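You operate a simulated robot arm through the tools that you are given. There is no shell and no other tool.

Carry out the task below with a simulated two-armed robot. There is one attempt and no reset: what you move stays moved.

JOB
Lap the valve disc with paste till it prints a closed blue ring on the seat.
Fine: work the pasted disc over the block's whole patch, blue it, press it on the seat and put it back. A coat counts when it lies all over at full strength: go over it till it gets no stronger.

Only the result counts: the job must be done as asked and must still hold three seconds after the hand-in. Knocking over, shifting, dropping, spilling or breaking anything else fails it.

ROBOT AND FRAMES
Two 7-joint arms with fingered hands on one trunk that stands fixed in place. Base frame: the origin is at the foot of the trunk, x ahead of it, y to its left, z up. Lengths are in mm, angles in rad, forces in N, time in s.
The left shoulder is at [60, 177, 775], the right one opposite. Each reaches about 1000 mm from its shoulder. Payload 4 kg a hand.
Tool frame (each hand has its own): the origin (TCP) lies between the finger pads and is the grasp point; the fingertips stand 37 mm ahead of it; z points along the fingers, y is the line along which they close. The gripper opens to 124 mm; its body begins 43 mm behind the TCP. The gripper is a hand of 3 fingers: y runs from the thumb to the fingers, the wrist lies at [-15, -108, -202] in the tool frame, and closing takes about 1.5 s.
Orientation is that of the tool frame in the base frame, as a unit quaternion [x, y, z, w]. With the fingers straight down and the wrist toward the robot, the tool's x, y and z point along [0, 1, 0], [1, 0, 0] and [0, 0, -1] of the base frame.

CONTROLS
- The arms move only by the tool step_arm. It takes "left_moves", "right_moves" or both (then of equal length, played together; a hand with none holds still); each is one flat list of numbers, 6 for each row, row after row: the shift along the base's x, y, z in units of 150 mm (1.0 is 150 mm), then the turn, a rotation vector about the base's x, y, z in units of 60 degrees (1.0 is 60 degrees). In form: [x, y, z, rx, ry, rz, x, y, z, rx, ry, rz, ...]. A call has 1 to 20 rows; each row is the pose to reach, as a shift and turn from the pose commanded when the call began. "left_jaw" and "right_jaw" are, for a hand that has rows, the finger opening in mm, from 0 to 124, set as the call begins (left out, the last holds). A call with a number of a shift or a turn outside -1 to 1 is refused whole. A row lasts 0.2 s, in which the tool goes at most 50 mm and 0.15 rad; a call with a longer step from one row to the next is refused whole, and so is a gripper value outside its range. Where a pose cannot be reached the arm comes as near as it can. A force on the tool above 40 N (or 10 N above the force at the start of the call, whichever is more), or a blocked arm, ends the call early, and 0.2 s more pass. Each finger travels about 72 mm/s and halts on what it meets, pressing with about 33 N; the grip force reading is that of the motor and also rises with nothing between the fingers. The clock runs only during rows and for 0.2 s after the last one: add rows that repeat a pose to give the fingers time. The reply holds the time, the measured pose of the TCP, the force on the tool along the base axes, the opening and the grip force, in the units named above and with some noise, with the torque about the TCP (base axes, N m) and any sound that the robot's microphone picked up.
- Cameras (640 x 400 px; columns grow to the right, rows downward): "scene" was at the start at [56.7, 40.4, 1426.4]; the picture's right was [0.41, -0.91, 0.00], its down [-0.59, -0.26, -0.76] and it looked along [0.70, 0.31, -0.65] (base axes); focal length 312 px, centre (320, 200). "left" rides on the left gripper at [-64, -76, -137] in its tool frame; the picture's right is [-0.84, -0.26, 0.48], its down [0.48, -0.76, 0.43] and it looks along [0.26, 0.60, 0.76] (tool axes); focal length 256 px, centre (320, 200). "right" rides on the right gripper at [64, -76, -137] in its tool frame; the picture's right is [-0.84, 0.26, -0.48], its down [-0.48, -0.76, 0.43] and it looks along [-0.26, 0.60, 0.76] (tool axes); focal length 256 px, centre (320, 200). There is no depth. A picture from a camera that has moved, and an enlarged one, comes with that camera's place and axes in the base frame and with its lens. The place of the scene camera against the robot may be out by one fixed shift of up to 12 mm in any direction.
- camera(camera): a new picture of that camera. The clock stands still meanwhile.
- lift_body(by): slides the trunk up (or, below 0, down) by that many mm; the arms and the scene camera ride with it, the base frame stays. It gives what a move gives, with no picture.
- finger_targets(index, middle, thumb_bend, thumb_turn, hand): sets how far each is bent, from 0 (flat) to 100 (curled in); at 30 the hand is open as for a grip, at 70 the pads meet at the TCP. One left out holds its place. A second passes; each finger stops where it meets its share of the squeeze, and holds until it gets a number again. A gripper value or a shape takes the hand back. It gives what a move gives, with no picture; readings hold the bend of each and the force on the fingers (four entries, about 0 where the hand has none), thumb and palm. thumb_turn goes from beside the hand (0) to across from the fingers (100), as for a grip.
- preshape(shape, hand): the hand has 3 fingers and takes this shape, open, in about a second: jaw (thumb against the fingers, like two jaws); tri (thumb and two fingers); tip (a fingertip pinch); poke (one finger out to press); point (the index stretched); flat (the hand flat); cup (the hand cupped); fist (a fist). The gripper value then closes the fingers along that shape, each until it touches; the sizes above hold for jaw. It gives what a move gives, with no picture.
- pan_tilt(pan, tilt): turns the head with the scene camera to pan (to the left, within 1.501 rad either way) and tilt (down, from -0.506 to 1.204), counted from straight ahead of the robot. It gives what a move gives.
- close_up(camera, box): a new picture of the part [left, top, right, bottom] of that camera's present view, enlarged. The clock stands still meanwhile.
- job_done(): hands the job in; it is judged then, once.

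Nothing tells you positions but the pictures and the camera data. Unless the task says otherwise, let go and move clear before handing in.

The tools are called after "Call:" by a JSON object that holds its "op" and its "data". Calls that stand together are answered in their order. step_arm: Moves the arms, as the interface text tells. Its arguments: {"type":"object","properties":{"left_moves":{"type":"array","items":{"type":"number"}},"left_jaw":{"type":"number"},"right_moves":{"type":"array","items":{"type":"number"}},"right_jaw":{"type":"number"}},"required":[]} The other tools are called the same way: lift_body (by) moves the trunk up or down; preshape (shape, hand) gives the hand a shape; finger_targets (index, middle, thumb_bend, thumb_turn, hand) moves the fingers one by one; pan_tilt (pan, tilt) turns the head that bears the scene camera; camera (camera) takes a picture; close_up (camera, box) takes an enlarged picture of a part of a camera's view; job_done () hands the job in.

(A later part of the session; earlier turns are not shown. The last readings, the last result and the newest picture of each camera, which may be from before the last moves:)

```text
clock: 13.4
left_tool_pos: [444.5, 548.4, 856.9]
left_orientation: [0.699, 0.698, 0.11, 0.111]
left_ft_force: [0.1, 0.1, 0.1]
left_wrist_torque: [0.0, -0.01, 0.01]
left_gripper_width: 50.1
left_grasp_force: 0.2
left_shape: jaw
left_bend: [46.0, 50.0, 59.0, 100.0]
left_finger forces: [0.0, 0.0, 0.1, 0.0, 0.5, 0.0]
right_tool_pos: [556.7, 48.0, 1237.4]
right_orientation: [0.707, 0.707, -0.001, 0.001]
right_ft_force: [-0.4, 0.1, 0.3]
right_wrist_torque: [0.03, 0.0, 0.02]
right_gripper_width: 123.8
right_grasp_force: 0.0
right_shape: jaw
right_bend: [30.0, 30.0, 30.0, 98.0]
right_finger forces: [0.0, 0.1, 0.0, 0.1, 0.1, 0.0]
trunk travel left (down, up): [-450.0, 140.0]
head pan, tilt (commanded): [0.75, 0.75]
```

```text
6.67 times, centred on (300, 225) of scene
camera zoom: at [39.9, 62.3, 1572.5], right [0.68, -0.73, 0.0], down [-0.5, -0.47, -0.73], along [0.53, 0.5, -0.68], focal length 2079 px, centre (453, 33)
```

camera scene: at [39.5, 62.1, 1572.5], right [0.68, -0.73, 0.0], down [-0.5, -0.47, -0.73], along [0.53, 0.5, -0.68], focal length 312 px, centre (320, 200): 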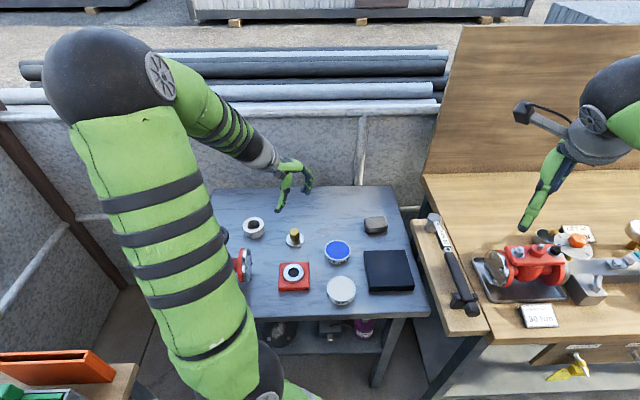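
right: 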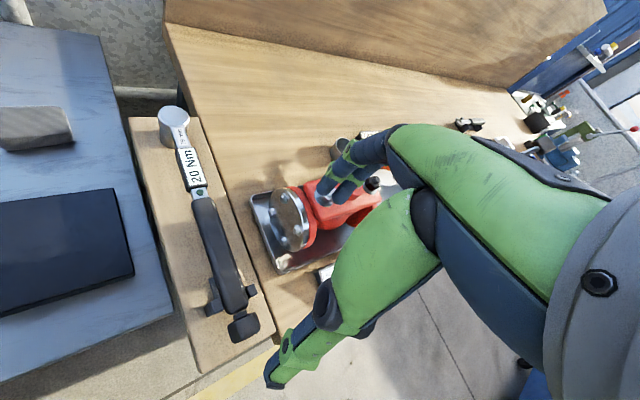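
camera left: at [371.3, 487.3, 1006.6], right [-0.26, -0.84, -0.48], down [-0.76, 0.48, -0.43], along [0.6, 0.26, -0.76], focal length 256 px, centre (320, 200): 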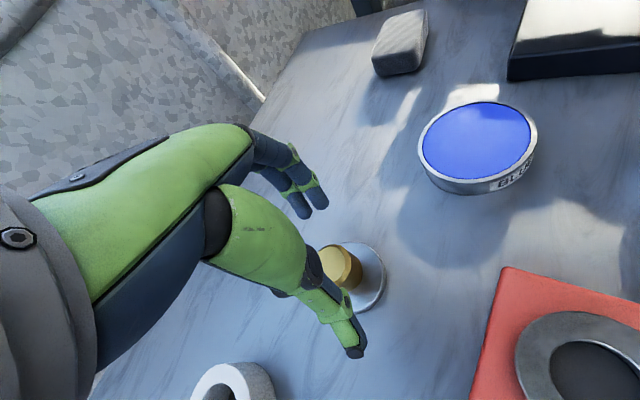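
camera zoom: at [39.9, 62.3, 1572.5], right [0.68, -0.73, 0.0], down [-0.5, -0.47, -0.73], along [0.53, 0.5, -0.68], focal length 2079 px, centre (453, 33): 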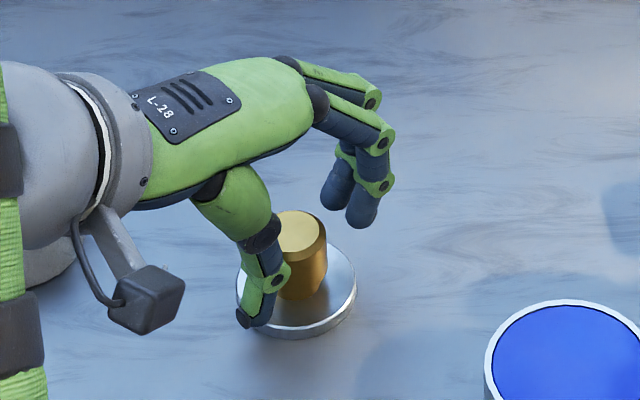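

The thumb just touches the knob and the plate still looks level. I'll close the rest of the way.

Call:
{"op": "step_arm", "data": {"left_moves": [0, 0, 0, 0, 0, 0, 0, 0, 0, 0, 0, 0, 0, 0, 0, 0, 0, 0, 0, 0, 0, 0, 0, 0, 0, 0, 0, 0, 0, 0], "left_jaw": 10}}

Call:
{"op": "close_up", "data": {"camera": "left", "box": [250, 180, 410, 350]}}

Call:
{"op": "close_up", "data": {"camera": "scene", "box": [270, 195, 330, 255]}}

```text
clock: 14.6
left_tool_pos: [444.2, 549.5, 856.8]
left_orientation: [0.698, 0.699, 0.11, 0.11]
left_ft_force: [-1.6, 0.0, 1.8]
left_wrist_torque: [-0.05, -0.07, 0.03]
left_gripper_width: 26.3
left_grasp_force: 33.1
left_shape: jaw
left_bend: [58.0, 57.0, 64.0, 100.0]
left_finger forces: [19.5, 13.0, 0.0, 0.0, 30.9, 0.0]
right_tool_pos: [556.3, 48.2, 1237.1]
right_orientation: [0.707, 0.707, 0.0, 0.0]
right_ft_force: [-0.1, 0.3, -0.2]
right_wrist_torque: [-0.03, 0.04, 0.03]
right_gripper_width: 123.6
right_grasp_force: 0.0
right_shape: jaw
right_bend: [30.0, 30.0, 30.0, 98.0]
right_finger forces: [0.0, 0.0, 0.1, 0.0, 0.0, 0.0]
trunk travel left (down, up): [-450.0, 140.0]
head pan, tilt (commanded): [0.75, 0.75]
```

```text
2.35 times, centred on (330, 265) of left
camera zoom: at [330.4, 484.9, 963.0], right [-0.09, -0.84, -0.54], down [-0.59, 0.48, -0.65], along [0.8, 0.26, -0.54], focal length 602 px, centre (296, 47)
```

zoom: 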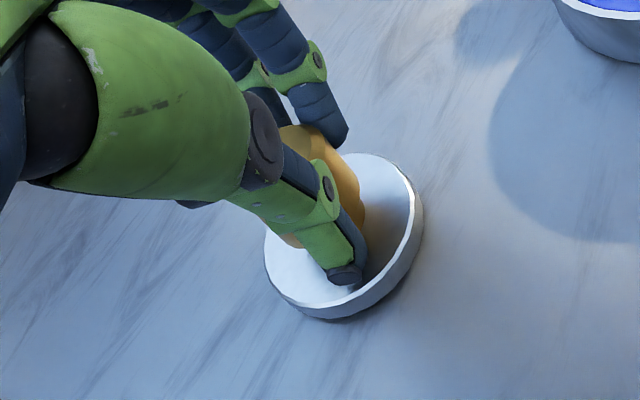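

```text
6.67 times, centred on (300, 225) of scene
camera zoom: at [39.8, 62.2, 1572.5], right [0.68, -0.73, 0.0], down [-0.5, -0.47, -0.73], along [0.53, 0.5, -0.68], focal length 2079 px, centre (453, 33)
```

zoom: 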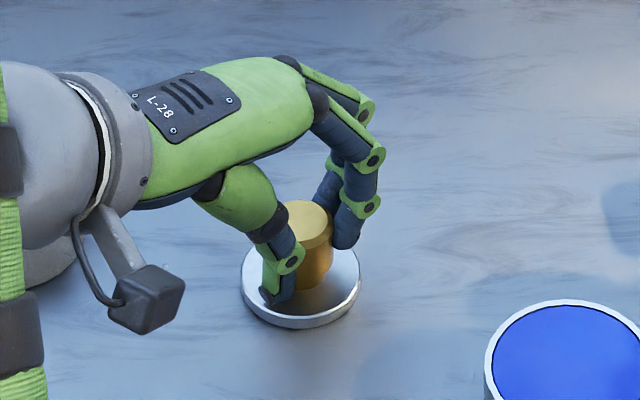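

Now the grip holds at 33 N with almost no side load or torque, so the disc is nearly level. I'll lift 30 mm and inspect it.

Call:
{"op": "step_arm", "data": {"left_moves": [0, 0, 0.05, 0, 0, 0, 0, 0, 0.1, 0, 0, 0, 0, 0, 0.2, 0, 0, 0, 0, 0, 0.2, 0, 0, 0]}}

Call:
{"op": "close_up", "data": {"camera": "left", "box": [250, 180, 410, 350]}}

Call:
{"op": "close_up", "data": {"camera": "scene", "box": [270, 180, 330, 240]}}

```text
clock: 15.6
left_tool_pos: [445.2, 548.0, 886.9]
left_orientation: [0.699, 0.698, 0.11, 0.111]
left_ft_force: [-0.2, -0.2, -1.7]
left_wrist_torque: [-0.01, 0.02, 0.02]
left_gripper_width: 26.2
left_grasp_force: 33.3
left_shape: jaw
left_bend: [58.0, 57.0, 64.0, 100.0]
left_finger forces: [19.4, 13.1, 0.0, 0.0, 30.4, 0.0]
right_tool_pos: [556.5, 47.9, 1237.9]
right_orientation: [0.707, 0.707, 0.0, 0.0]
right_ft_force: [-1.1, -0.5, -0.2]
right_wrist_torque: [0.04, 0.01, 0.0]
right_gripper_width: 123.5
right_grasp_force: 0.0
right_shape: jaw
right_bend: [30.0, 30.0, 30.0, 98.0]
right_finger forces: [0.1, 0.1, 0.1, 0.0, 0.0, 0.0]
trunk travel left (down, up): [-450.0, 140.0]
head pan, tilt (commanded): [0.75, 0.75]
```

```text
2.35 times, centred on (330, 265) of left
camera zoom: at [330.2, 484.3, 991.5], right [-0.09, -0.84, -0.54], down [-0.59, 0.48, -0.65], along [0.8, 0.26, -0.54], focal length 602 px, centre (296, 47)
```

zoom: 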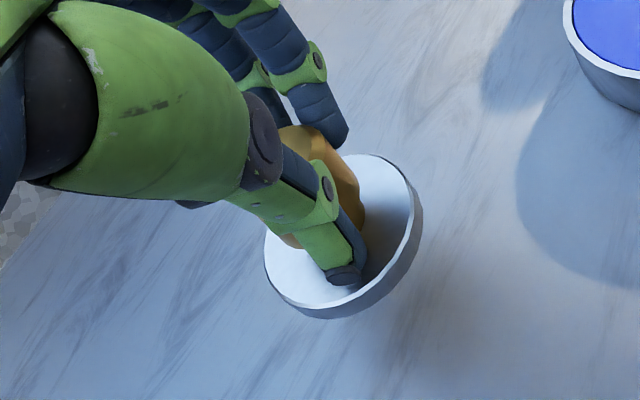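

```text
6.67 times, centred on (300, 210) of scene
camera zoom: at [40.1, 62.6, 1572.5], right [0.68, -0.73, 0.0], down [-0.5, -0.47, -0.73], along [0.53, 0.5, -0.68], focal length 2079 px, centre (453, 133)
```

zoom: 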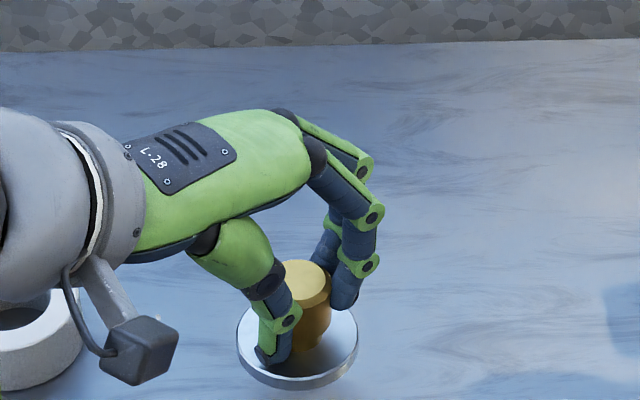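

The disc lifted without changing its pose in the hand, so it is level. I'll zoom in more to fix its centre relative to the TCP.

Call:
{"op": "close_up", "data": {"camera": "left", "box": [300, 210, 380, 270]}}

Call:
{"op": "close_up", "data": {"camera": "scene", "box": [280, 190, 320, 230]}}

Call:
{"op": "camera", "data": {"camera": "left"}}

```text
6.67 times, centred on (340, 240) of left
camera zoom: at [330.2, 484.3, 991.5], right [-0.09, -0.84, -0.54], down [-0.59, 0.48, -0.65], along [0.8, 0.26, -0.54], focal length 1707 px, centre (187, -67)
```

zoom: 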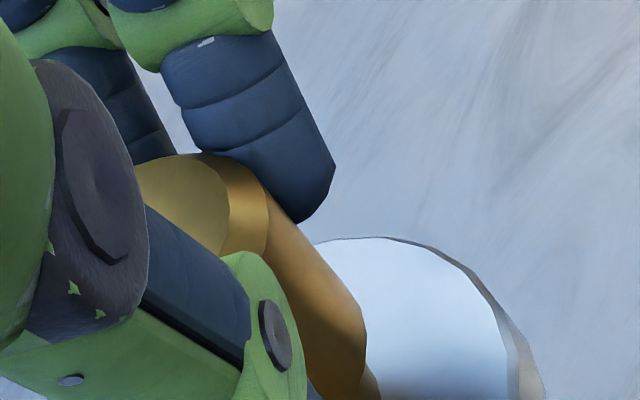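

```text
10.00 times, centred on (300, 210) of scene
camera zoom: at [40.1, 62.6, 1572.5], right [0.68, -0.73, 0.0], down [-0.5, -0.47, -0.73], along [0.53, 0.5, -0.68], focal length 3119 px, centre (520, 100)
```

zoom: 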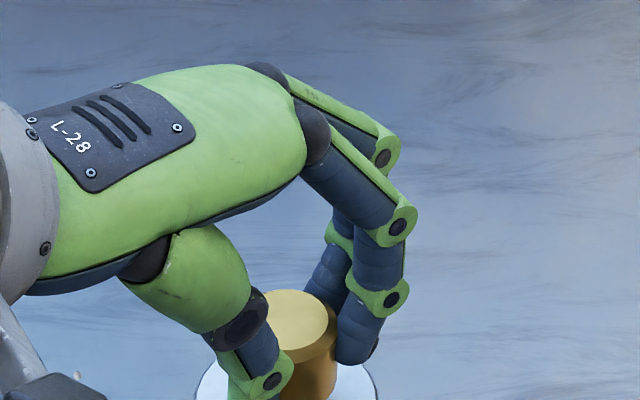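

```text
taken
camera left: at [330.2, 484.3, 991.5], right [-0.09, -0.84, -0.54], down [-0.59, 0.48, -0.65], along [0.8, 0.26, -0.54], focal length 256 px, centre (320, 200)
```

left: 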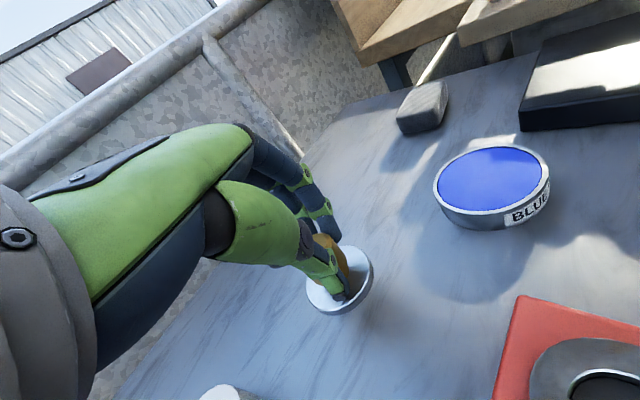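

I'll take one more zoom centred on the plate itself.

Call:
{"op": "close_up", "data": {"camera": "left", "box": [290, 235, 400, 325]}}

Call:
{"op": "close_up", "data": {"camera": "scene", "box": [280, 210, 320, 240]}}

```text
4.44 times, centred on (345, 280) of left
camera zoom: at [330.2, 484.3, 991.5], right [-0.09, -0.84, -0.54], down [-0.59, 0.48, -0.65], along [0.8, 0.26, -0.54], focal length 1138 px, centre (209, -156)
```

zoom: 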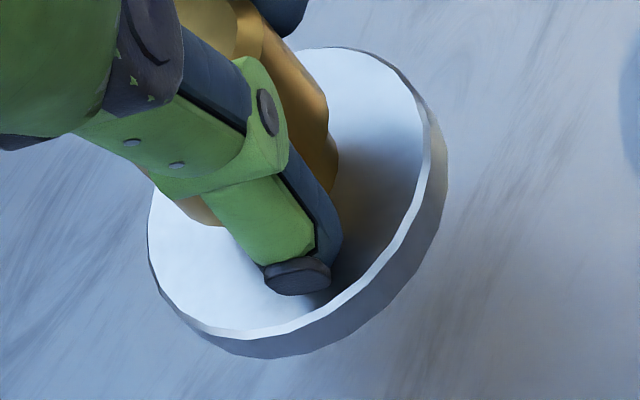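

```text
13.33 times, centred on (300, 225) of scene
camera zoom: at [40.1, 62.6, 1572.5], right [0.68, -0.73, 0.0], down [-0.5, -0.47, -0.73], along [0.53, 0.5, -0.68], focal length 4159 px, centre (587, -133)
```

zoom: 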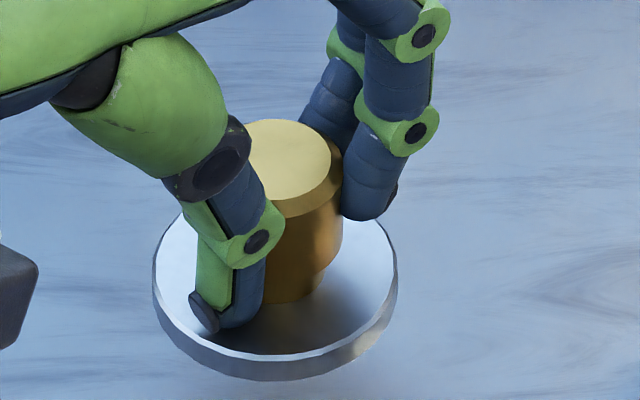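

I put the disc centre about (+12, +7) mm from the TCP with its underside near TCP −57, and a slight 3° tilt left. I'll raise it, take out the tilt, and head for the white paste tin at about (402, 325), turning the wrist aside as I go.

Call:
{"op": "step_arm", "data": {"left_moves": [0, 0, 0.15, 0, 0, 0, 0, 0, 0.3, 0, -0.05, 0, 0, 0, 0.45, 0, -0.05, 0, 0, 0, 0.45, 0, -0.05, 0]}}

Call:
{"op": "step_arm", "data": {"left_moves": [-0.05, -0.18, 0, 0, 0, -0.09, -0.1, -0.36, 0, 0, 0, -0.18, -0.15, -0.54, 0, 0, 0, -0.27, -0.2, -0.72, 0, 0, 0, -0.375, -0.2, -0.72, 0, 0, 0, -0.375]}}

Call:
{"op": "camera", "data": {"camera": "scene"}}

Call:
{"op": "camera", "data": {"camera": "left"}}

```text
clock: 16.6
left_tool_pos: [444.2, 549.0, 954.4]
left_orientation: [0.695, 0.696, 0.128, 0.129]
left_ft_force: [-0.6, -0.3, -1.9]
left_wrist_torque: [-0.03, 0.05, 0.0]
left_gripper_width: 26.1
left_grasp_force: 32.8
left_shape: jaw
left_bend: [58.0, 57.0, 64.0, 100.0]
left_finger forces: [19.4, 13.0, 0.0, 0.0, 30.4, 0.1]
right_tool_pos: [555.4, 47.6, 1235.8]
right_orientation: [0.707, 0.707, -0.001, 0.0]
right_ft_force: [-0.4, 0.3, 0.9]
right_wrist_torque: [0.0, 0.0, -0.04]
right_gripper_width: 123.7
right_grasp_force: 0.0
right_shape: jaw
right_bend: [30.0, 30.0, 30.0, 98.0]
right_finger forces: [0.0, 0.1, 0.0, 0.1, 0.0, 0.1]
trunk travel left (down, up): [-450.0, 140.0]
head pan, tilt (commanded): [0.75, 0.75]
```

```text
clock: 17.8
left_tool_pos: [415.7, 437.4, 953.2]
left_orientation: [0.818, 0.546, 0.101, 0.152]
left_ft_force: [-0.3, 0.5, -1.2]
left_wrist_torque: [0.01, 0.05, -0.01]
left_gripper_width: 26.1
left_grasp_force: 32.7
left_shape: jaw
left_bend: [58.0, 57.0, 64.0, 100.0]
left_finger forces: [19.2, 13.0, 0.0, 0.1, 30.3, 0.1]
right_tool_pos: [556.1, 48.4, 1237.6]
right_orientation: [0.708, 0.707, 0.001, -0.001]
right_ft_force: [-0.4, -0.9, 1.3]
right_wrist_torque: [-0.02, -0.01, 0.02]
right_gripper_width: 123.2
right_grasp_force: 0.1
right_shape: jaw
right_bend: [30.0, 30.0, 30.0, 98.0]
right_finger forces: [0.1, 0.0, 0.0, 0.1, 0.1, 0.0]
trunk travel left (down, up): [-450.0, 140.0]
head pan, tilt (commanded): [0.75, 0.75]
```

```text
taken
camera scene: at [40.0, 62.5, 1572.5], right [0.68, -0.73, 0.0], down [-0.5, -0.47, -0.73], along [0.53, 0.5, -0.68], focal length 312 px, centre (320, 200)
```

scene: 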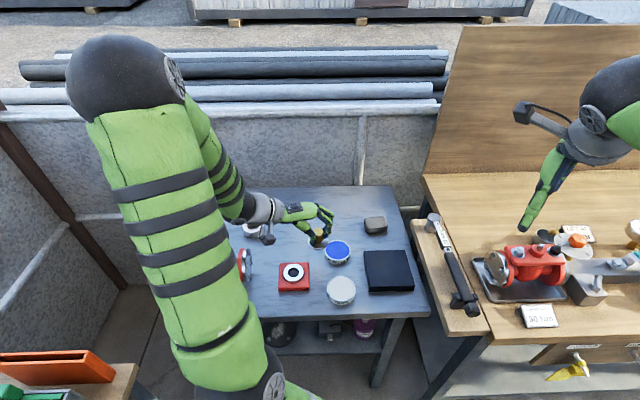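

```text
taken
camera left: at [280.9, 424.7, 1053.1], right [-0.38, -0.75, -0.54], down [-0.33, 0.66, -0.68], along [0.86, -0.08, -0.5], focal length 256 px, centre (320, 200)
```

left: 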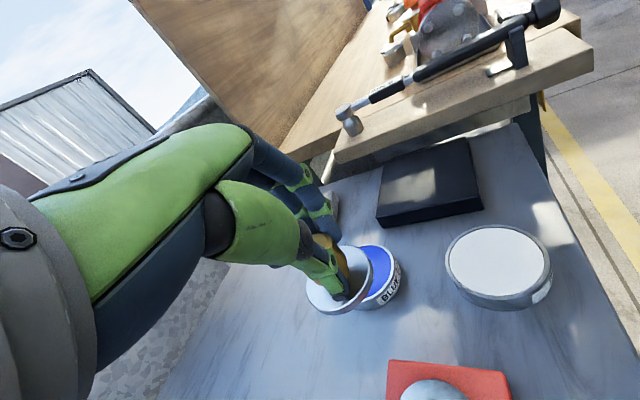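

The disc rides steadily in the hand and the arm posture is clear. I'll continue to above the white paste tin.

Call:
{"op": "step_arm", "data": {"left_moves": [-0.05, -0.18, 0, 0, 0, -0.09, -0.1, -0.36, 0, 0, 0, -0.18, -0.15, -0.54, 0, 0, 0, -0.27, -0.19, -0.71, 0, 0, 0, -0.375, -0.19, -0.71, 0, 0, 0, -0.375]}}

Call:
{"op": "camera", "data": {"camera": "scene"}}

Call:
{"op": "camera", "data": {"camera": "left"}}

```text
clock: 19.0
left_tool_pos: [386.2, 332.8, 957.8]
left_orientation: [0.909, 0.375, 0.07, 0.168]
left_ft_force: [0.7, 0.6, -0.8]
left_wrist_torque: [-0.03, 0.03, 0.0]
left_gripper_width: 25.8
left_grasp_force: 32.9
left_shape: jaw
left_bend: [58.0, 57.0, 64.0, 100.0]
left_finger forces: [19.2, 13.0, 0.1, 0.0, 30.3, 0.0]
right_tool_pos: [556.5, 47.0, 1237.0]
right_orientation: [0.707, 0.707, 0.001, -0.001]
right_ft_force: [-1.0, 0.4, 0.5]
right_wrist_torque: [-0.01, 0.01, -0.02]
right_gripper_width: 123.6
right_grasp_force: 0.0
right_shape: jaw
right_bend: [30.0, 30.0, 30.0, 98.0]
right_finger forces: [0.1, 0.0, 0.0, 0.0, 0.1, 0.0]
trunk travel left (down, up): [-450.0, 140.0]
head pan, tilt (commanded): [0.75, 0.75]
```

```text
taken
camera scene: at [40.0, 62.4, 1572.5], right [0.68, -0.73, 0.0], down [-0.5, -0.47, -0.73], along [0.53, 0.5, -0.68], focal length 312 px, centre (320, 200)
```

scene: 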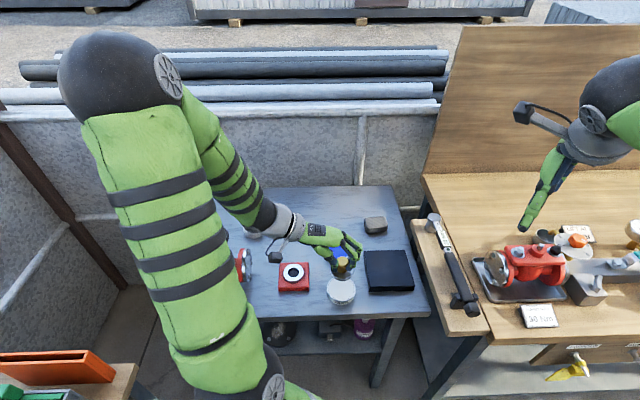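

```text
taken
camera left: at [257.1, 372.6, 1056.5], right [-0.64, -0.54, -0.54], down [-0.05, 0.73, -0.68], along [0.77, -0.41, -0.5], focal length 256 px, centre (320, 200)
```

left: 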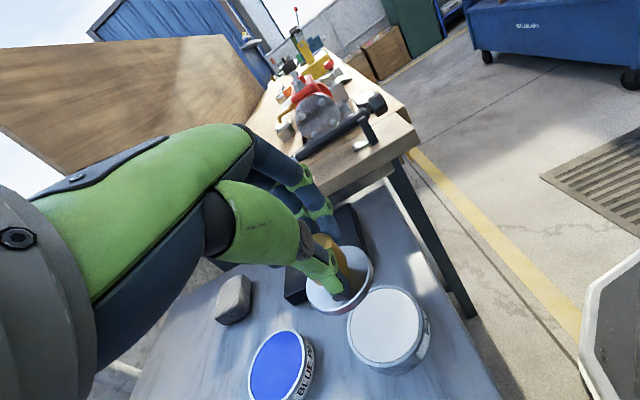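

The disc is above the white tin. I'll zoom in from both cameras to check the alignment.

Call:
{"op": "close_up", "data": {"camera": "left", "box": [280, 220, 460, 390]}}

Call:
{"op": "close_up", "data": {"camera": "scene", "box": [310, 230, 390, 310]}}

```text
2.35 times, centred on (370, 305) of left
camera zoom: at [257.1, 372.6, 1056.5], right [-0.64, -0.54, -0.54], down [-0.05, 0.73, -0.68], along [0.77, -0.41, -0.5], focal length 602 px, centre (202, -47)
```

zoom: 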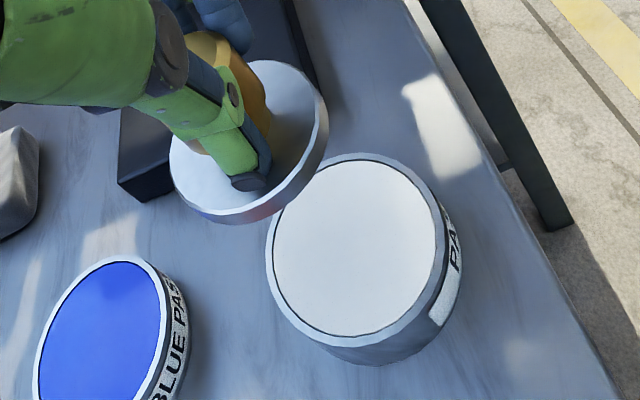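

```text
5.00 times, centred on (350, 270) of scene
camera zoom: at [40.0, 62.4, 1572.5], right [0.68, -0.73, 0.0], down [-0.5, -0.47, -0.73], along [0.53, 0.5, -0.68], focal length 1560 px, centre (170, -150)
```

zoom: 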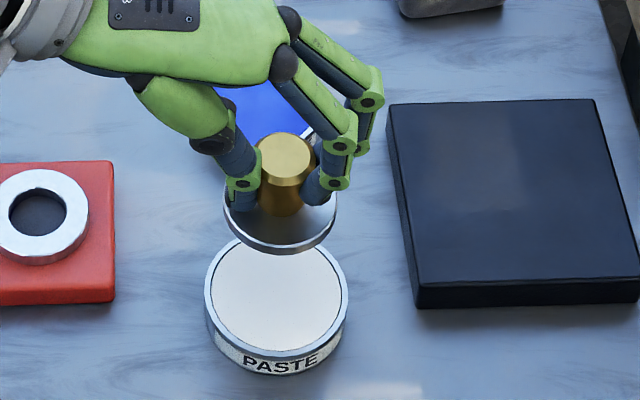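

In both views the disc and tin line up to within about 2 mm. I'll lower 60 mm and re-check before touching the paste.

Call:
{"op": "step_arm", "data": {"left_moves": [0, 0, -0.15, 0, 0, 0, 0, 0, -0.3, 0, 0, 0, 0, 0, -0.4, 0, 0, 0, 0, 0, -0.4, 0, 0, 0]}}

Call:
{"op": "close_up", "data": {"camera": "left", "box": [280, 220, 430, 350]}}

Call:
{"op": "close_up", "data": {"camera": "scene", "box": [320, 250, 370, 310]}}

```text
clock: 20.0
left_tool_pos: [386.4, 334.1, 895.9]
left_orientation: [0.909, 0.376, 0.069, 0.168]
left_ft_force: [-0.1, 0.1, -1.7]
left_wrist_torque: [0.0, 0.06, 0.02]
left_gripper_width: 26.0
left_grasp_force: 33.2
left_shape: jaw
left_bend: [58.0, 57.0, 64.0, 100.0]
left_finger forces: [19.3, 13.1, 0.0, 0.0, 30.2, 0.0]
right_tool_pos: [556.5, 48.0, 1238.2]
right_orientation: [0.707, 0.707, 0.0, 0.0]
right_ft_force: [-0.5, 0.1, -1.0]
right_wrist_torque: [0.0, 0.02, -0.01]
right_gripper_width: 123.6
right_grasp_force: 0.1
right_shape: jaw
right_bend: [30.0, 30.0, 30.0, 98.0]
right_finger forces: [0.1, 0.0, 0.0, 0.1, 0.0, 0.0]
trunk travel left (down, up): [-450.0, 140.0]
head pan, tilt (commanded): [0.75, 0.75]
```

```text
3.08 times, centred on (355, 285) of left
camera zoom: at [256.1, 374.0, 995.4], right [-0.64, -0.54, -0.54], down [-0.05, 0.73, -0.68], along [0.77, -0.41, -0.5], focal length 788 px, centre (212, -62)
```

zoom: 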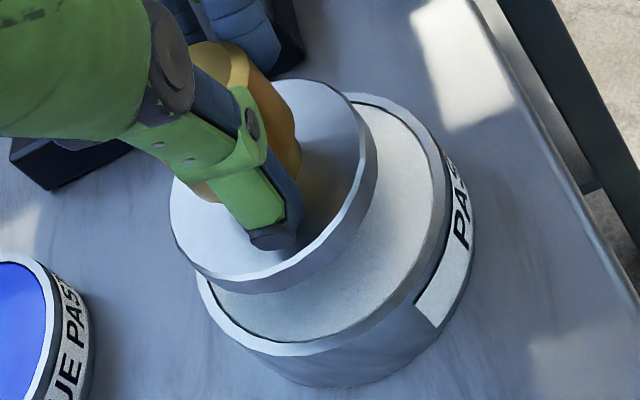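

```text
6.67 times, centred on (345, 280) of scene
camera zoom: at [40.0, 62.3, 1572.5], right [0.68, -0.73, 0.0], down [-0.5, -0.47, -0.73], along [0.53, 0.5, -0.68], focal length 2079 px, centre (153, -333)
```

zoom: 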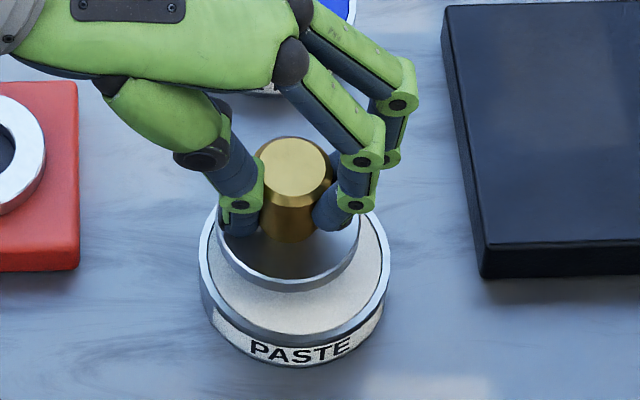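

The disc needs about 4 mm more to the right of the scene view, i.e. (+2.6, −2.8). I'll make that shift and lower another 12 mm.

Call:
{"op": "step_arm", "data": {"left_moves": [0.0173, -0.0187, 0, 0, 0, 0, 0.0173, -0.0187, -0.04, 0, 0, 0, 0.0173, -0.0187, -0.08, 0, 0, 0, 0.0173, -0.0187, -0.08, 0, 0, 0]}}

Call:
{"op": "close_up", "data": {"camera": "left", "box": [280, 220, 430, 350]}}

Call:
{"op": "close_up", "data": {"camera": "scene", "box": [320, 250, 370, 310]}}

```text
clock: 21.0
left_tool_pos: [390.9, 330.4, 882.3]
left_orientation: [0.909, 0.376, 0.069, 0.167]
left_ft_force: [0.2, 0.0, -1.3]
left_wrist_torque: [0.04, 0.06, -0.01]
left_gripper_width: 25.7
left_grasp_force: 32.6
left_shape: jaw
left_bend: [58.0, 57.0, 64.0, 100.0]
left_finger forces: [19.4, 13.3, 0.1, 0.1, 30.5, 0.1]
right_tool_pos: [557.2, 47.4, 1237.3]
right_orientation: [0.707, 0.707, 0.0, 0.0]
right_ft_force: [0.1, -0.9, 0.0]
right_wrist_torque: [-0.01, 0.02, -0.02]
right_gripper_width: 123.5
right_grasp_force: 0.1
right_shape: jaw
right_bend: [30.0, 30.0, 30.0, 98.0]
right_finger forces: [0.0, 0.0, 0.1, 0.1, 0.1, 0.1]
trunk travel left (down, up): [-450.0, 140.0]
head pan, tilt (commanded): [0.75, 0.75]
```

```text
3.08 times, centred on (355, 285) of left
camera zoom: at [260.3, 369.5, 981.9], right [-0.64, -0.54, -0.54], down [-0.05, 0.73, -0.68], along [0.77, -0.41, -0.5], focal length 788 px, centre (212, -62)
```

zoom: 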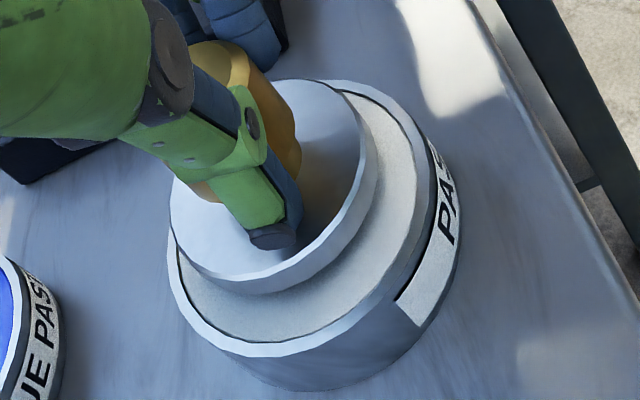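

```text
6.67 times, centred on (345, 280) of scene
camera zoom: at [40.6, 61.8, 1572.5], right [0.68, -0.73, 0.0], down [-0.5, -0.46, -0.73], along [0.53, 0.5, -0.68], focal length 2079 px, centre (153, -333)
```

zoom: 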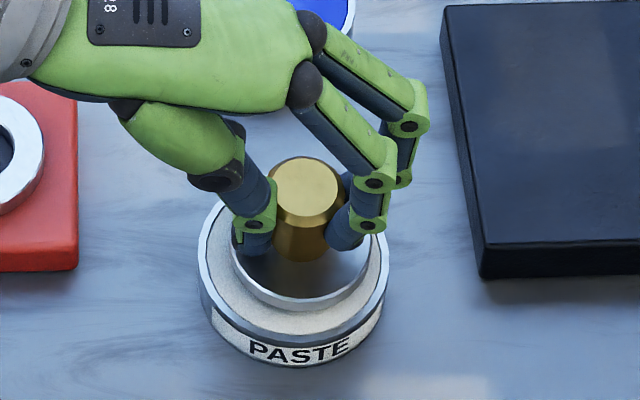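

It overshot slightly, so I'll shift back about 1.7 mm and creep down 6 mm, watching the force.

Call:
{"op": "step_arm", "data": {"left_moves": [-0.008, 0.009, 0, 0, 0, 0, -0.008, 0.009, -0.02, 0, 0, 0, -0.008, 0.009, -0.04, 0, 0, 0, -0.008, 0.009, -0.04, 0, 0, 0]}}

Call:
{"op": "close_up", "data": {"camera": "left", "box": [280, 220, 430, 350]}}

Call:
{"op": "close_up", "data": {"camera": "scene", "box": [320, 250, 370, 310]}}

```text
clock: 22.0
left_tool_pos: [387.9, 330.6, 876.4]
left_orientation: [0.908, 0.376, 0.071, 0.169]
left_ft_force: [2.6, 4.2, 25.2]
left_wrist_torque: [-0.16, -0.13, 0.09]
left_gripper_width: 24.8
left_grasp_force: 33.0
left_shape: jaw
left_bend: [58.0, 56.0, 64.0, 100.0]
left_finger forces: [18.5, 15.7, 0.0, 0.1, 35.5, 0.0]
right_tool_pos: [555.8, 47.5, 1238.4]
right_orientation: [0.707, 0.707, 0.001, 0.001]
right_ft_force: [0.0, 0.0, -0.7]
right_wrist_torque: [-0.06, 0.01, 0.01]
right_gripper_width: 123.5
right_grasp_force: 0.0
right_shape: jaw
right_bend: [30.0, 30.0, 30.0, 98.0]
right_finger forces: [0.0, 0.0, 0.0, 0.0, 0.1, 0.0]
trunk travel left (down, up): [-450.0, 140.0]
head pan, tilt (commanded): [0.75, 0.75]
```

```text
3.08 times, centred on (355, 285) of left
camera zoom: at [257.9, 371.0, 975.5], right [-0.64, -0.55, -0.54], down [-0.05, 0.73, -0.68], along [0.77, -0.41, -0.49], focal length 788 px, centre (212, -62)
```

zoom: 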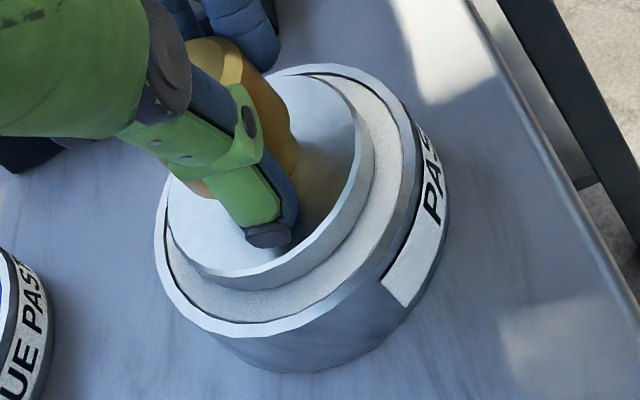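

```text
6.67 times, centred on (345, 280) of scene
camera zoom: at [38.7, 61.9, 1572.9], right [0.68, -0.73, 0.0], down [-0.5, -0.47, -0.73], along [0.54, 0.5, -0.68], focal length 2079 px, centre (153, -333)
```

zoom: 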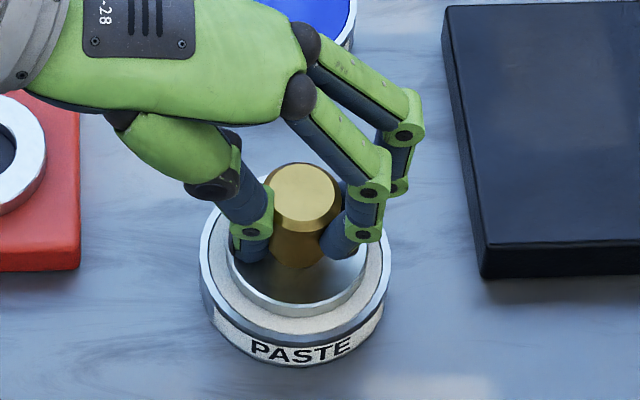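

Contact with the paste: 25 N, but the torque shows the load sits on the (−x, −y) side, so the disc is a few degrees low there. I'll back off 4 mm, tip the disc level, and touch down again.

Call:
{"op": "step_arm", "data": {"left_moves": [0, 0, 0.027, 0, 0, 0, 0.012, 0.007, 0.027, -0.018, 0.028, 0, 0.02, 0.012, 0.027, -0.035, 0.057, 0, 0.02, 0.012, 0.027, -0.035, 0.057, 0]}}

Call:
{"op": "close_up", "data": {"camera": "left", "box": [280, 220, 430, 350]}}

Call:
{"op": "close_up", "data": {"camera": "scene", "box": [320, 250, 370, 310]}}

```text
clock: 23.0
left_tool_pos: [391.5, 334.1, 879.6]
left_orientation: [0.907, 0.382, 0.035, 0.174]
left_ft_force: [-1.1, 0.5, -0.5]
left_wrist_torque: [0.04, -0.02, 0.0]
left_gripper_width: 25.0
left_grasp_force: 33.0
left_shape: jaw
left_bend: [58.0, 57.0, 64.0, 100.0]
left_finger forces: [19.7, 14.0, 0.1, 0.0, 31.8, 0.0]
right_tool_pos: [555.8, 47.2, 1237.1]
right_orientation: [0.707, 0.707, 0.0, -0.001]
right_ft_force: [-0.1, 0.9, -0.9]
right_wrist_torque: [0.0, 0.0, 0.03]
right_gripper_width: 123.6
right_grasp_force: 0.1
right_shape: jaw
right_bend: [30.0, 30.0, 30.0, 98.0]
right_finger forces: [0.1, 0.1, 0.0, 0.0, 0.1, 0.1]
trunk travel left (down, up): [-450.0, 140.0]
head pan, tilt (commanded): [0.75, 0.75]
```

```text
3.08 times, centred on (355, 285) of left
camera zoom: at [267.9, 377.7, 985.1], right [-0.67, -0.56, -0.48], down [-0.09, 0.71, -0.7], along [0.74, -0.42, -0.53], focal length 788 px, centre (212, -62)
```

zoom: 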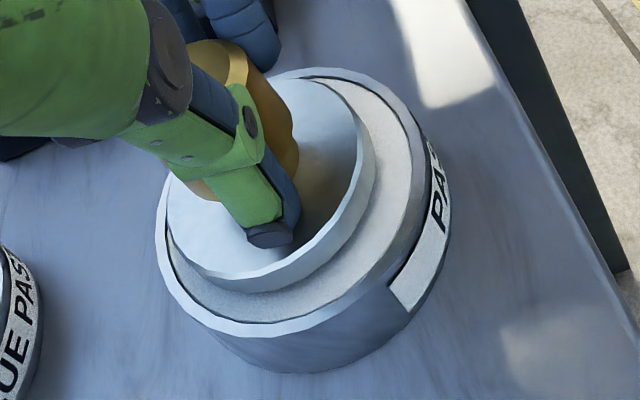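

```text
6.67 times, centred on (345, 280) of scene
camera zoom: at [39.9, 62.3, 1572.4], right [0.68, -0.73, 0.0], down [-0.5, -0.47, -0.73], along [0.53, 0.5, -0.68], focal length 2079 px, centre (153, -333)
```

zoom: 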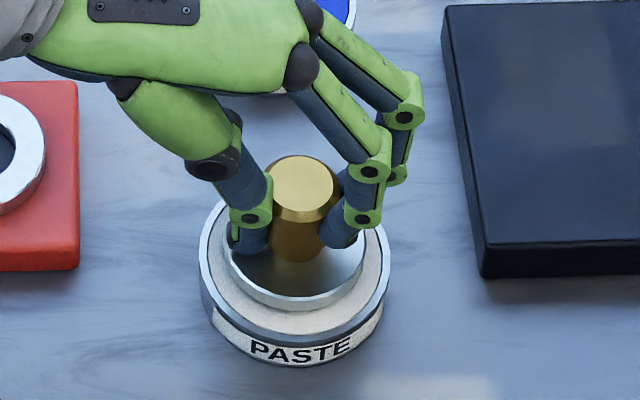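

The scene and left views agree that the disc is now about (+3, +2) off the tin's centre. I'll shift it back and lower gently.

Call:
{"op": "step_arm", "data": {"left_moves": [-0.02, -0.0133, 0, 0, 0, 0, -0.02, -0.0133, -0.01, 0, 0, 0, -0.02, -0.0133, -0.02, 0, 0, 0, -0.02, -0.0133, -0.02, 0, 0, 0]}}

Call:
{"op": "close_up", "data": {"camera": "scene", "box": [320, 250, 370, 310]}}

```text
clock: 24.0
left_tool_pos: [389.1, 330.9, 877.1]
left_orientation: [0.907, 0.382, 0.037, 0.174]
left_ft_force: [-2.8, 1.1, 17.1]
left_wrist_torque: [-0.05, -0.35, -0.01]
left_gripper_width: 25.3
left_grasp_force: 33.1
left_shape: jaw
left_bend: [58.0, 56.0, 64.0, 100.0]
left_finger forces: [19.6, 14.6, 0.0, 0.1, 36.9, 0.1]
right_tool_pos: [554.4, 48.0, 1238.0]
right_orientation: [0.707, 0.708, 0.0, 0.0]
right_ft_force: [-0.8, -0.5, -0.1]
right_wrist_torque: [-0.05, 0.01, -0.02]
right_gripper_width: 123.7
right_grasp_force: 0.1
right_shape: jaw
right_bend: [30.0, 30.0, 30.0, 98.0]
right_finger forces: [0.1, 0.0, 0.0, 0.0, 0.0, 0.0]
trunk travel left (down, up): [-450.0, 140.0]
head pan, tilt (commanded): [0.75, 0.75]
```

```text
6.67 times, centred on (345, 280) of scene
camera zoom: at [38.8, 61.9, 1572.7], right [0.68, -0.73, 0.0], down [-0.5, -0.47, -0.73], along [0.54, 0.5, -0.68], focal length 2079 px, centre (153, -333)
```

zoom: 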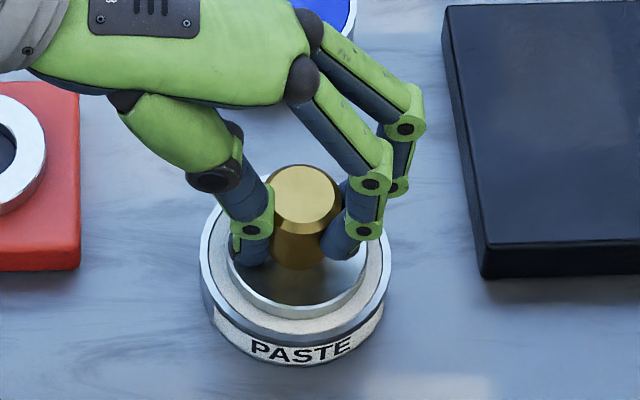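

The load moved to the +x side, so I overcorrected about y by roughly half. Let me check the fit inside the rim before adjusting again.

Call:
{"op": "close_up", "data": {"camera": "left", "box": [290, 220, 420, 330]}}

Call:
{"op": "close_up", "data": {"camera": "scene", "box": [325, 265, 360, 295]}}

```text
3.64 times, centred on (355, 275) of left
camera zoom: at [264.9, 375.2, 982.4], right [-0.67, -0.56, -0.48], down [-0.09, 0.71, -0.7], along [0.74, -0.43, -0.52], focal length 931 px, centre (193, -73)
```

zoom: 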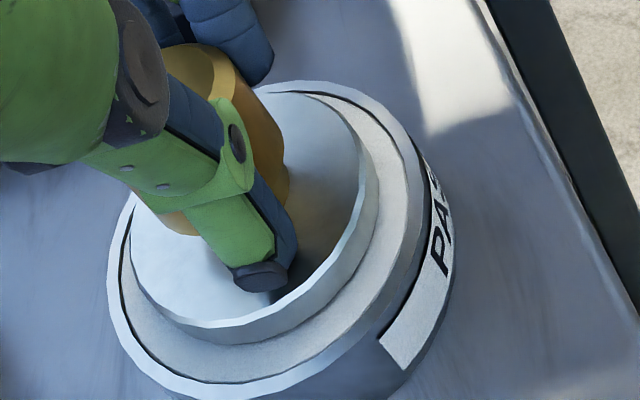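

```text
13.33 times, centred on (342, 280) of scene
camera zoom: at [38.8, 61.9, 1572.7], right [0.68, -0.73, 0.0], down [-0.5, -0.47, -0.73], along [0.54, 0.5, -0.68], focal length 4159 px, centre (20, -867)
```

zoom: 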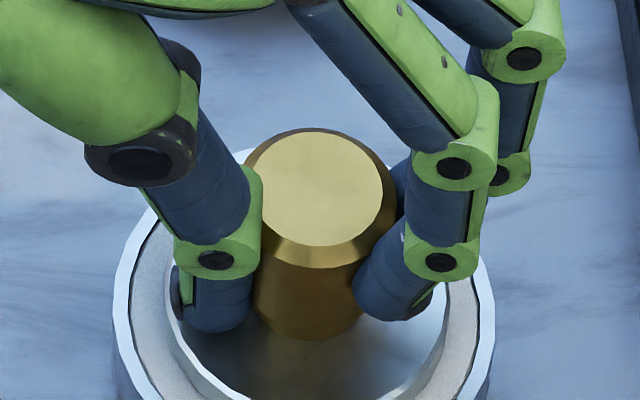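

Both views put the disc about 4 mm too far in +x inside the tin. I'll lift slightly, shift −x, take out 1.7° of tilt, and set it down again.

Call:
{"op": "step_arm", "data": {"left_moves": [0, 0, 0.025, 0, 0, 0, -0.02, 0, 0.025, 0, -0.014, 0, -0.038, 0, 0.025, 0, -0.028, 0, -0.038, 0, 0.01, 0, -0.028, 0, -0.038, 0, 0.0, 0, -0.028, 0, -0.038, 0, 0.0, 0, -0.028, 0]}}

Call:
{"op": "close_up", "data": {"camera": "left", "box": [290, 220, 420, 330]}}

Call:
{"op": "close_up", "data": {"camera": "scene", "box": [320, 250, 370, 310]}}

```text
clock: 25.4
left_tool_pos: [383.3, 332.1, 877.3]
left_orientation: [0.906, 0.379, 0.049, 0.181]
left_ft_force: [-2.4, 1.0, 22.1]
left_wrist_torque: [-0.07, -0.17, 0.04]
left_gripper_width: 25.0
left_grasp_force: 32.3
left_shape: jaw
left_bend: [58.0, 56.0, 64.0, 100.0]
left_finger forces: [20.0, 15.3, 0.0, 0.1, 36.6, 0.1]
right_tool_pos: [556.0, 47.4, 1238.6]
right_orientation: [0.707, 0.707, -0.001, 0.0]
right_ft_force: [-0.3, -0.9, -0.4]
right_wrist_torque: [-0.03, 0.0, -0.02]
right_gripper_width: 123.8
right_grasp_force: 0.0
right_shape: jaw
right_bend: [30.0, 30.0, 30.0, 98.0]
right_finger forces: [0.0, 0.0, 0.0, 0.0, 0.0, 0.1]
trunk travel left (down, up): [-450.0, 140.0]
head pan, tilt (commanded): [0.75, 0.75]
```

```text
3.64 times, centred on (355, 275) of left
camera zoom: at [256.6, 375.3, 978.1], right [-0.65, -0.56, -0.5], down [-0.07, 0.71, -0.7], along [0.75, -0.43, -0.5], focal length 931 px, centre (193, -73)
```

zoom: 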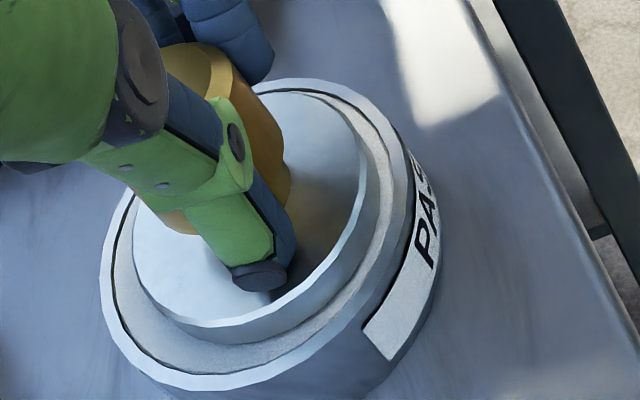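

```text
6.67 times, centred on (345, 280) of scene
camera zoom: at [38.7, 61.6, 1572.8], right [0.68, -0.73, 0.0], down [-0.5, -0.46, -0.73], along [0.54, 0.5, -0.68], focal length 2079 px, centre (153, -333)
```

zoom: 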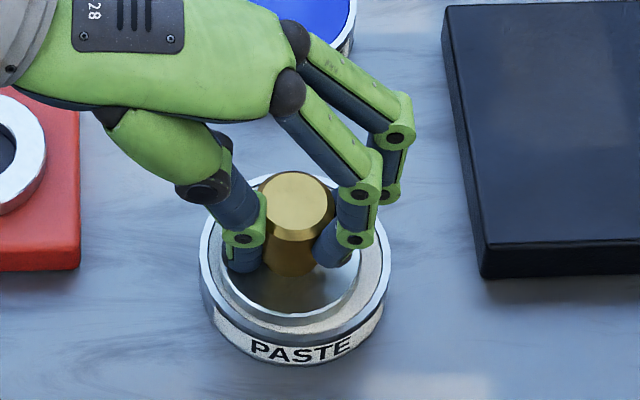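

The disc now sits level inside the tin with the load centred at 23 N. I'll ease off about 1 mm and rub it in small circles in the paste.

Call:
{"op": "step_arm", "data": {"left_moves": [0.005, -0.005, 0.007, 0, 0, 0, 0.009, -0.01, 0.007, 0, 0, 0, 0.026, -0.01, 0.007, 0, 0, 0, 0.021, 0.002, 0.007, 0, 0, 0, 0.009, 0.007, 0.007, 0, 0, 0, -0.003, 0.002, 0.007, 0, 0, 0, -0.008, -0.01, 0.007, 0, 0, 0, -0.003, -0.022, 0.007, 0, 0, 0, 0.009, -0.027, 0.007, 0, 0, 0, 0.021, -0.022, 0.007, 0, 0, 0, 0.026, -0.01, 0.007, 0, 0, 0, 0.009, -0.01, 0.007, 0, 0, 0, 0.009, -0.01, 0.007, 0, 0, 0]}}

Call:
{"op": "close_up", "data": {"camera": "scene", "box": [320, 250, 370, 310]}}

Call:
{"op": "close_up", "data": {"camera": "left", "box": [290, 220, 420, 330]}}

```text
clock: 28.2
left_tool_pos: [383.7, 329.6, 877.7]
left_orientation: [0.906, 0.379, 0.05, 0.179]
left_ft_force: [-0.2, 0.2, -1.7]
left_wrist_torque: [0.04, 0.02, -0.02]
left_gripper_width: 24.4
left_grasp_force: 32.5
left_shape: jaw
left_bend: [59.0, 56.0, 64.0, 100.0]
left_finger forces: [18.5, 15.0, 0.0, 0.0, 30.8, 0.0]
right_tool_pos: [556.4, 48.1, 1237.3]
right_orientation: [0.707, 0.707, 0.0, 0.0]
right_ft_force: [0.2, -1.2, 1.1]
right_wrist_torque: [0.04, -0.01, 0.02]
right_gripper_width: 123.7
right_grasp_force: 0.0
right_shape: jaw
right_bend: [30.0, 30.0, 30.0, 98.0]
right_finger forces: [0.1, 0.1, 0.0, 0.0, 0.0, 0.0]
trunk travel left (down, up): [-450.0, 140.0]
head pan, tilt (commanded): [0.75, 0.75]
```

```text
6.67 times, centred on (345, 280) of scene
camera zoom: at [40.0, 62.4, 1572.5], right [0.68, -0.73, 0.0], down [-0.5, -0.47, -0.73], along [0.53, 0.5, -0.68], focal length 2079 px, centre (153, -333)
```

zoom: 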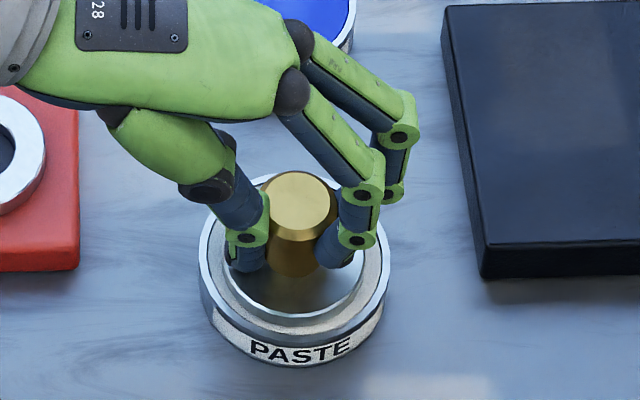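

```text
3.64 times, centred on (355, 275) of left
camera zoom: at [257.5, 373.8, 979.9], right [-0.66, -0.56, -0.5], down [-0.07, 0.71, -0.7], along [0.75, -0.42, -0.5], focal length 931 px, centre (193, -73)
```

zoom: 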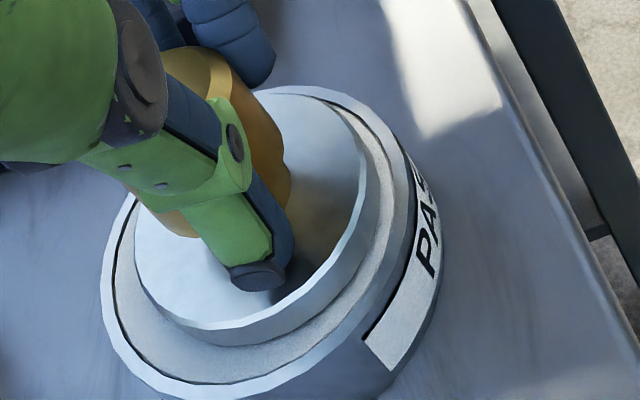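

At 1 mm up, contact is lost (force back to the disc's weight). I'll lower 0.7 mm to find a light contact.

Call:
{"op": "step_arm", "data": {"left_moves": [0, 0, -0.005, 0, 0, 0, 0, 0, -0.005, 0, 0, 0]}}

```text
clock: 28.8
left_tool_pos: [384.5, 329.4, 878.0]
left_orientation: [0.906, 0.38, 0.05, 0.179]
left_ft_force: [-0.2, 0.2, 6.6]
left_wrist_torque: [0.03, 0.01, 0.02]
left_gripper_width: 24.2
left_grasp_force: 33.1
left_shape: jaw
left_bend: [59.0, 56.0, 64.0, 100.0]
left_finger forces: [18.7, 15.6, 0.1, 0.0, 32.3, 0.0]
right_tool_pos: [557.1, 47.9, 1237.6]
right_orientation: [0.707, 0.707, 0.0, -0.001]
right_ft_force: [-0.1, -0.3, -0.1]
right_wrist_torque: [-0.02, 0.0, 0.0]
right_gripper_width: 123.8
right_grasp_force: 0.0
right_shape: jaw
right_bend: [30.0, 30.0, 30.0, 98.0]
right_finger forces: [0.0, 0.0, 0.0, 0.0, 0.0, 0.0]
trunk travel left (down, up): [-450.0, 140.0]
head pan, tilt (commanded): [0.75, 0.75]
```

Contact is 8 N here, slightly to one side. I'll press another 0.6 mm and rub in circles at that pressure.

Call:
{"op": "step_arm", "data": {"left_moves": [0, 0, -0.004, 0, 0, 0, 0.014, 0, -0.004, 0, 0, 0, 0.01, 0.01, -0.004, 0, 0, 0, 0, 0.014, -0.004, 0, 0, 0, -0.01, 0.01, -0.004, 0, 0, 0, -0.014, 0, -0.004, 0, 0, 0, -0.01, -0.01, -0.004, 0, 0, 0, 0, -0.014, -0.004, 0, 0, 0, 0.01, -0.01, -0.004, 0, 0, 0, 0.014, 0, -0.004, 0, 0, 0, 0, 0, -0.004, 0, 0, 0, 0, 0, -0.004, 0, 0, 0]}}

Call:
{"op": "close_up", "data": {"camera": "left", "box": [290, 220, 420, 330]}}

```text
clock: 31.4
left_tool_pos: [383.3, 329.5, 877.2]
left_orientation: [0.906, 0.38, 0.049, 0.18]
left_ft_force: [0.7, -0.5, 12.1]
left_wrist_torque: [-0.11, -0.16, 0.03]
left_gripper_width: 22.7
left_grasp_force: 33.2
left_shape: jaw
left_bend: [60.0, 56.0, 65.0, 100.0]
left_finger forces: [17.2, 18.7, 0.0, 0.0, 29.1, 0.0]
right_tool_pos: [556.7, 46.3, 1238.2]
right_orientation: [0.707, 0.707, 0.0, 0.0]
right_ft_force: [0.5, -0.1, 0.1]
right_wrist_torque: [0.02, 0.0, -0.03]
right_gripper_width: 123.6
right_grasp_force: 0.0
right_shape: jaw
right_bend: [30.0, 30.0, 30.0, 98.0]
right_finger forces: [0.1, 0.0, 0.1, 0.0, 0.1, 0.1]
trunk travel left (down, up): [-450.0, 140.0]
head pan, tilt (commanded): [0.75, 0.75]
```

```text
3.64 times, centred on (355, 275) of left
camera zoom: at [257.0, 373.2, 978.0], right [-0.66, -0.56, -0.5], down [-0.07, 0.71, -0.7], along [0.75, -0.43, -0.5], focal length 931 px, centre (193, -73)
```

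zoom: 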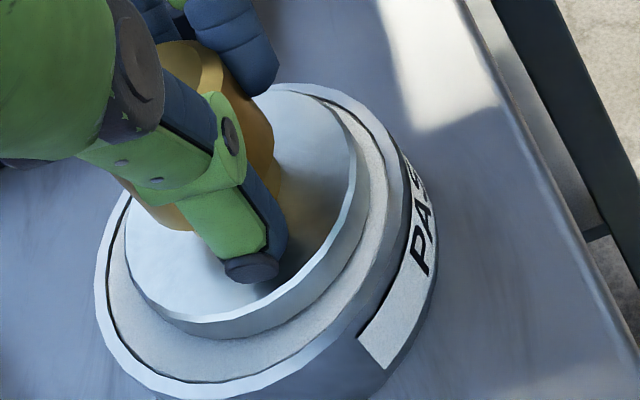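

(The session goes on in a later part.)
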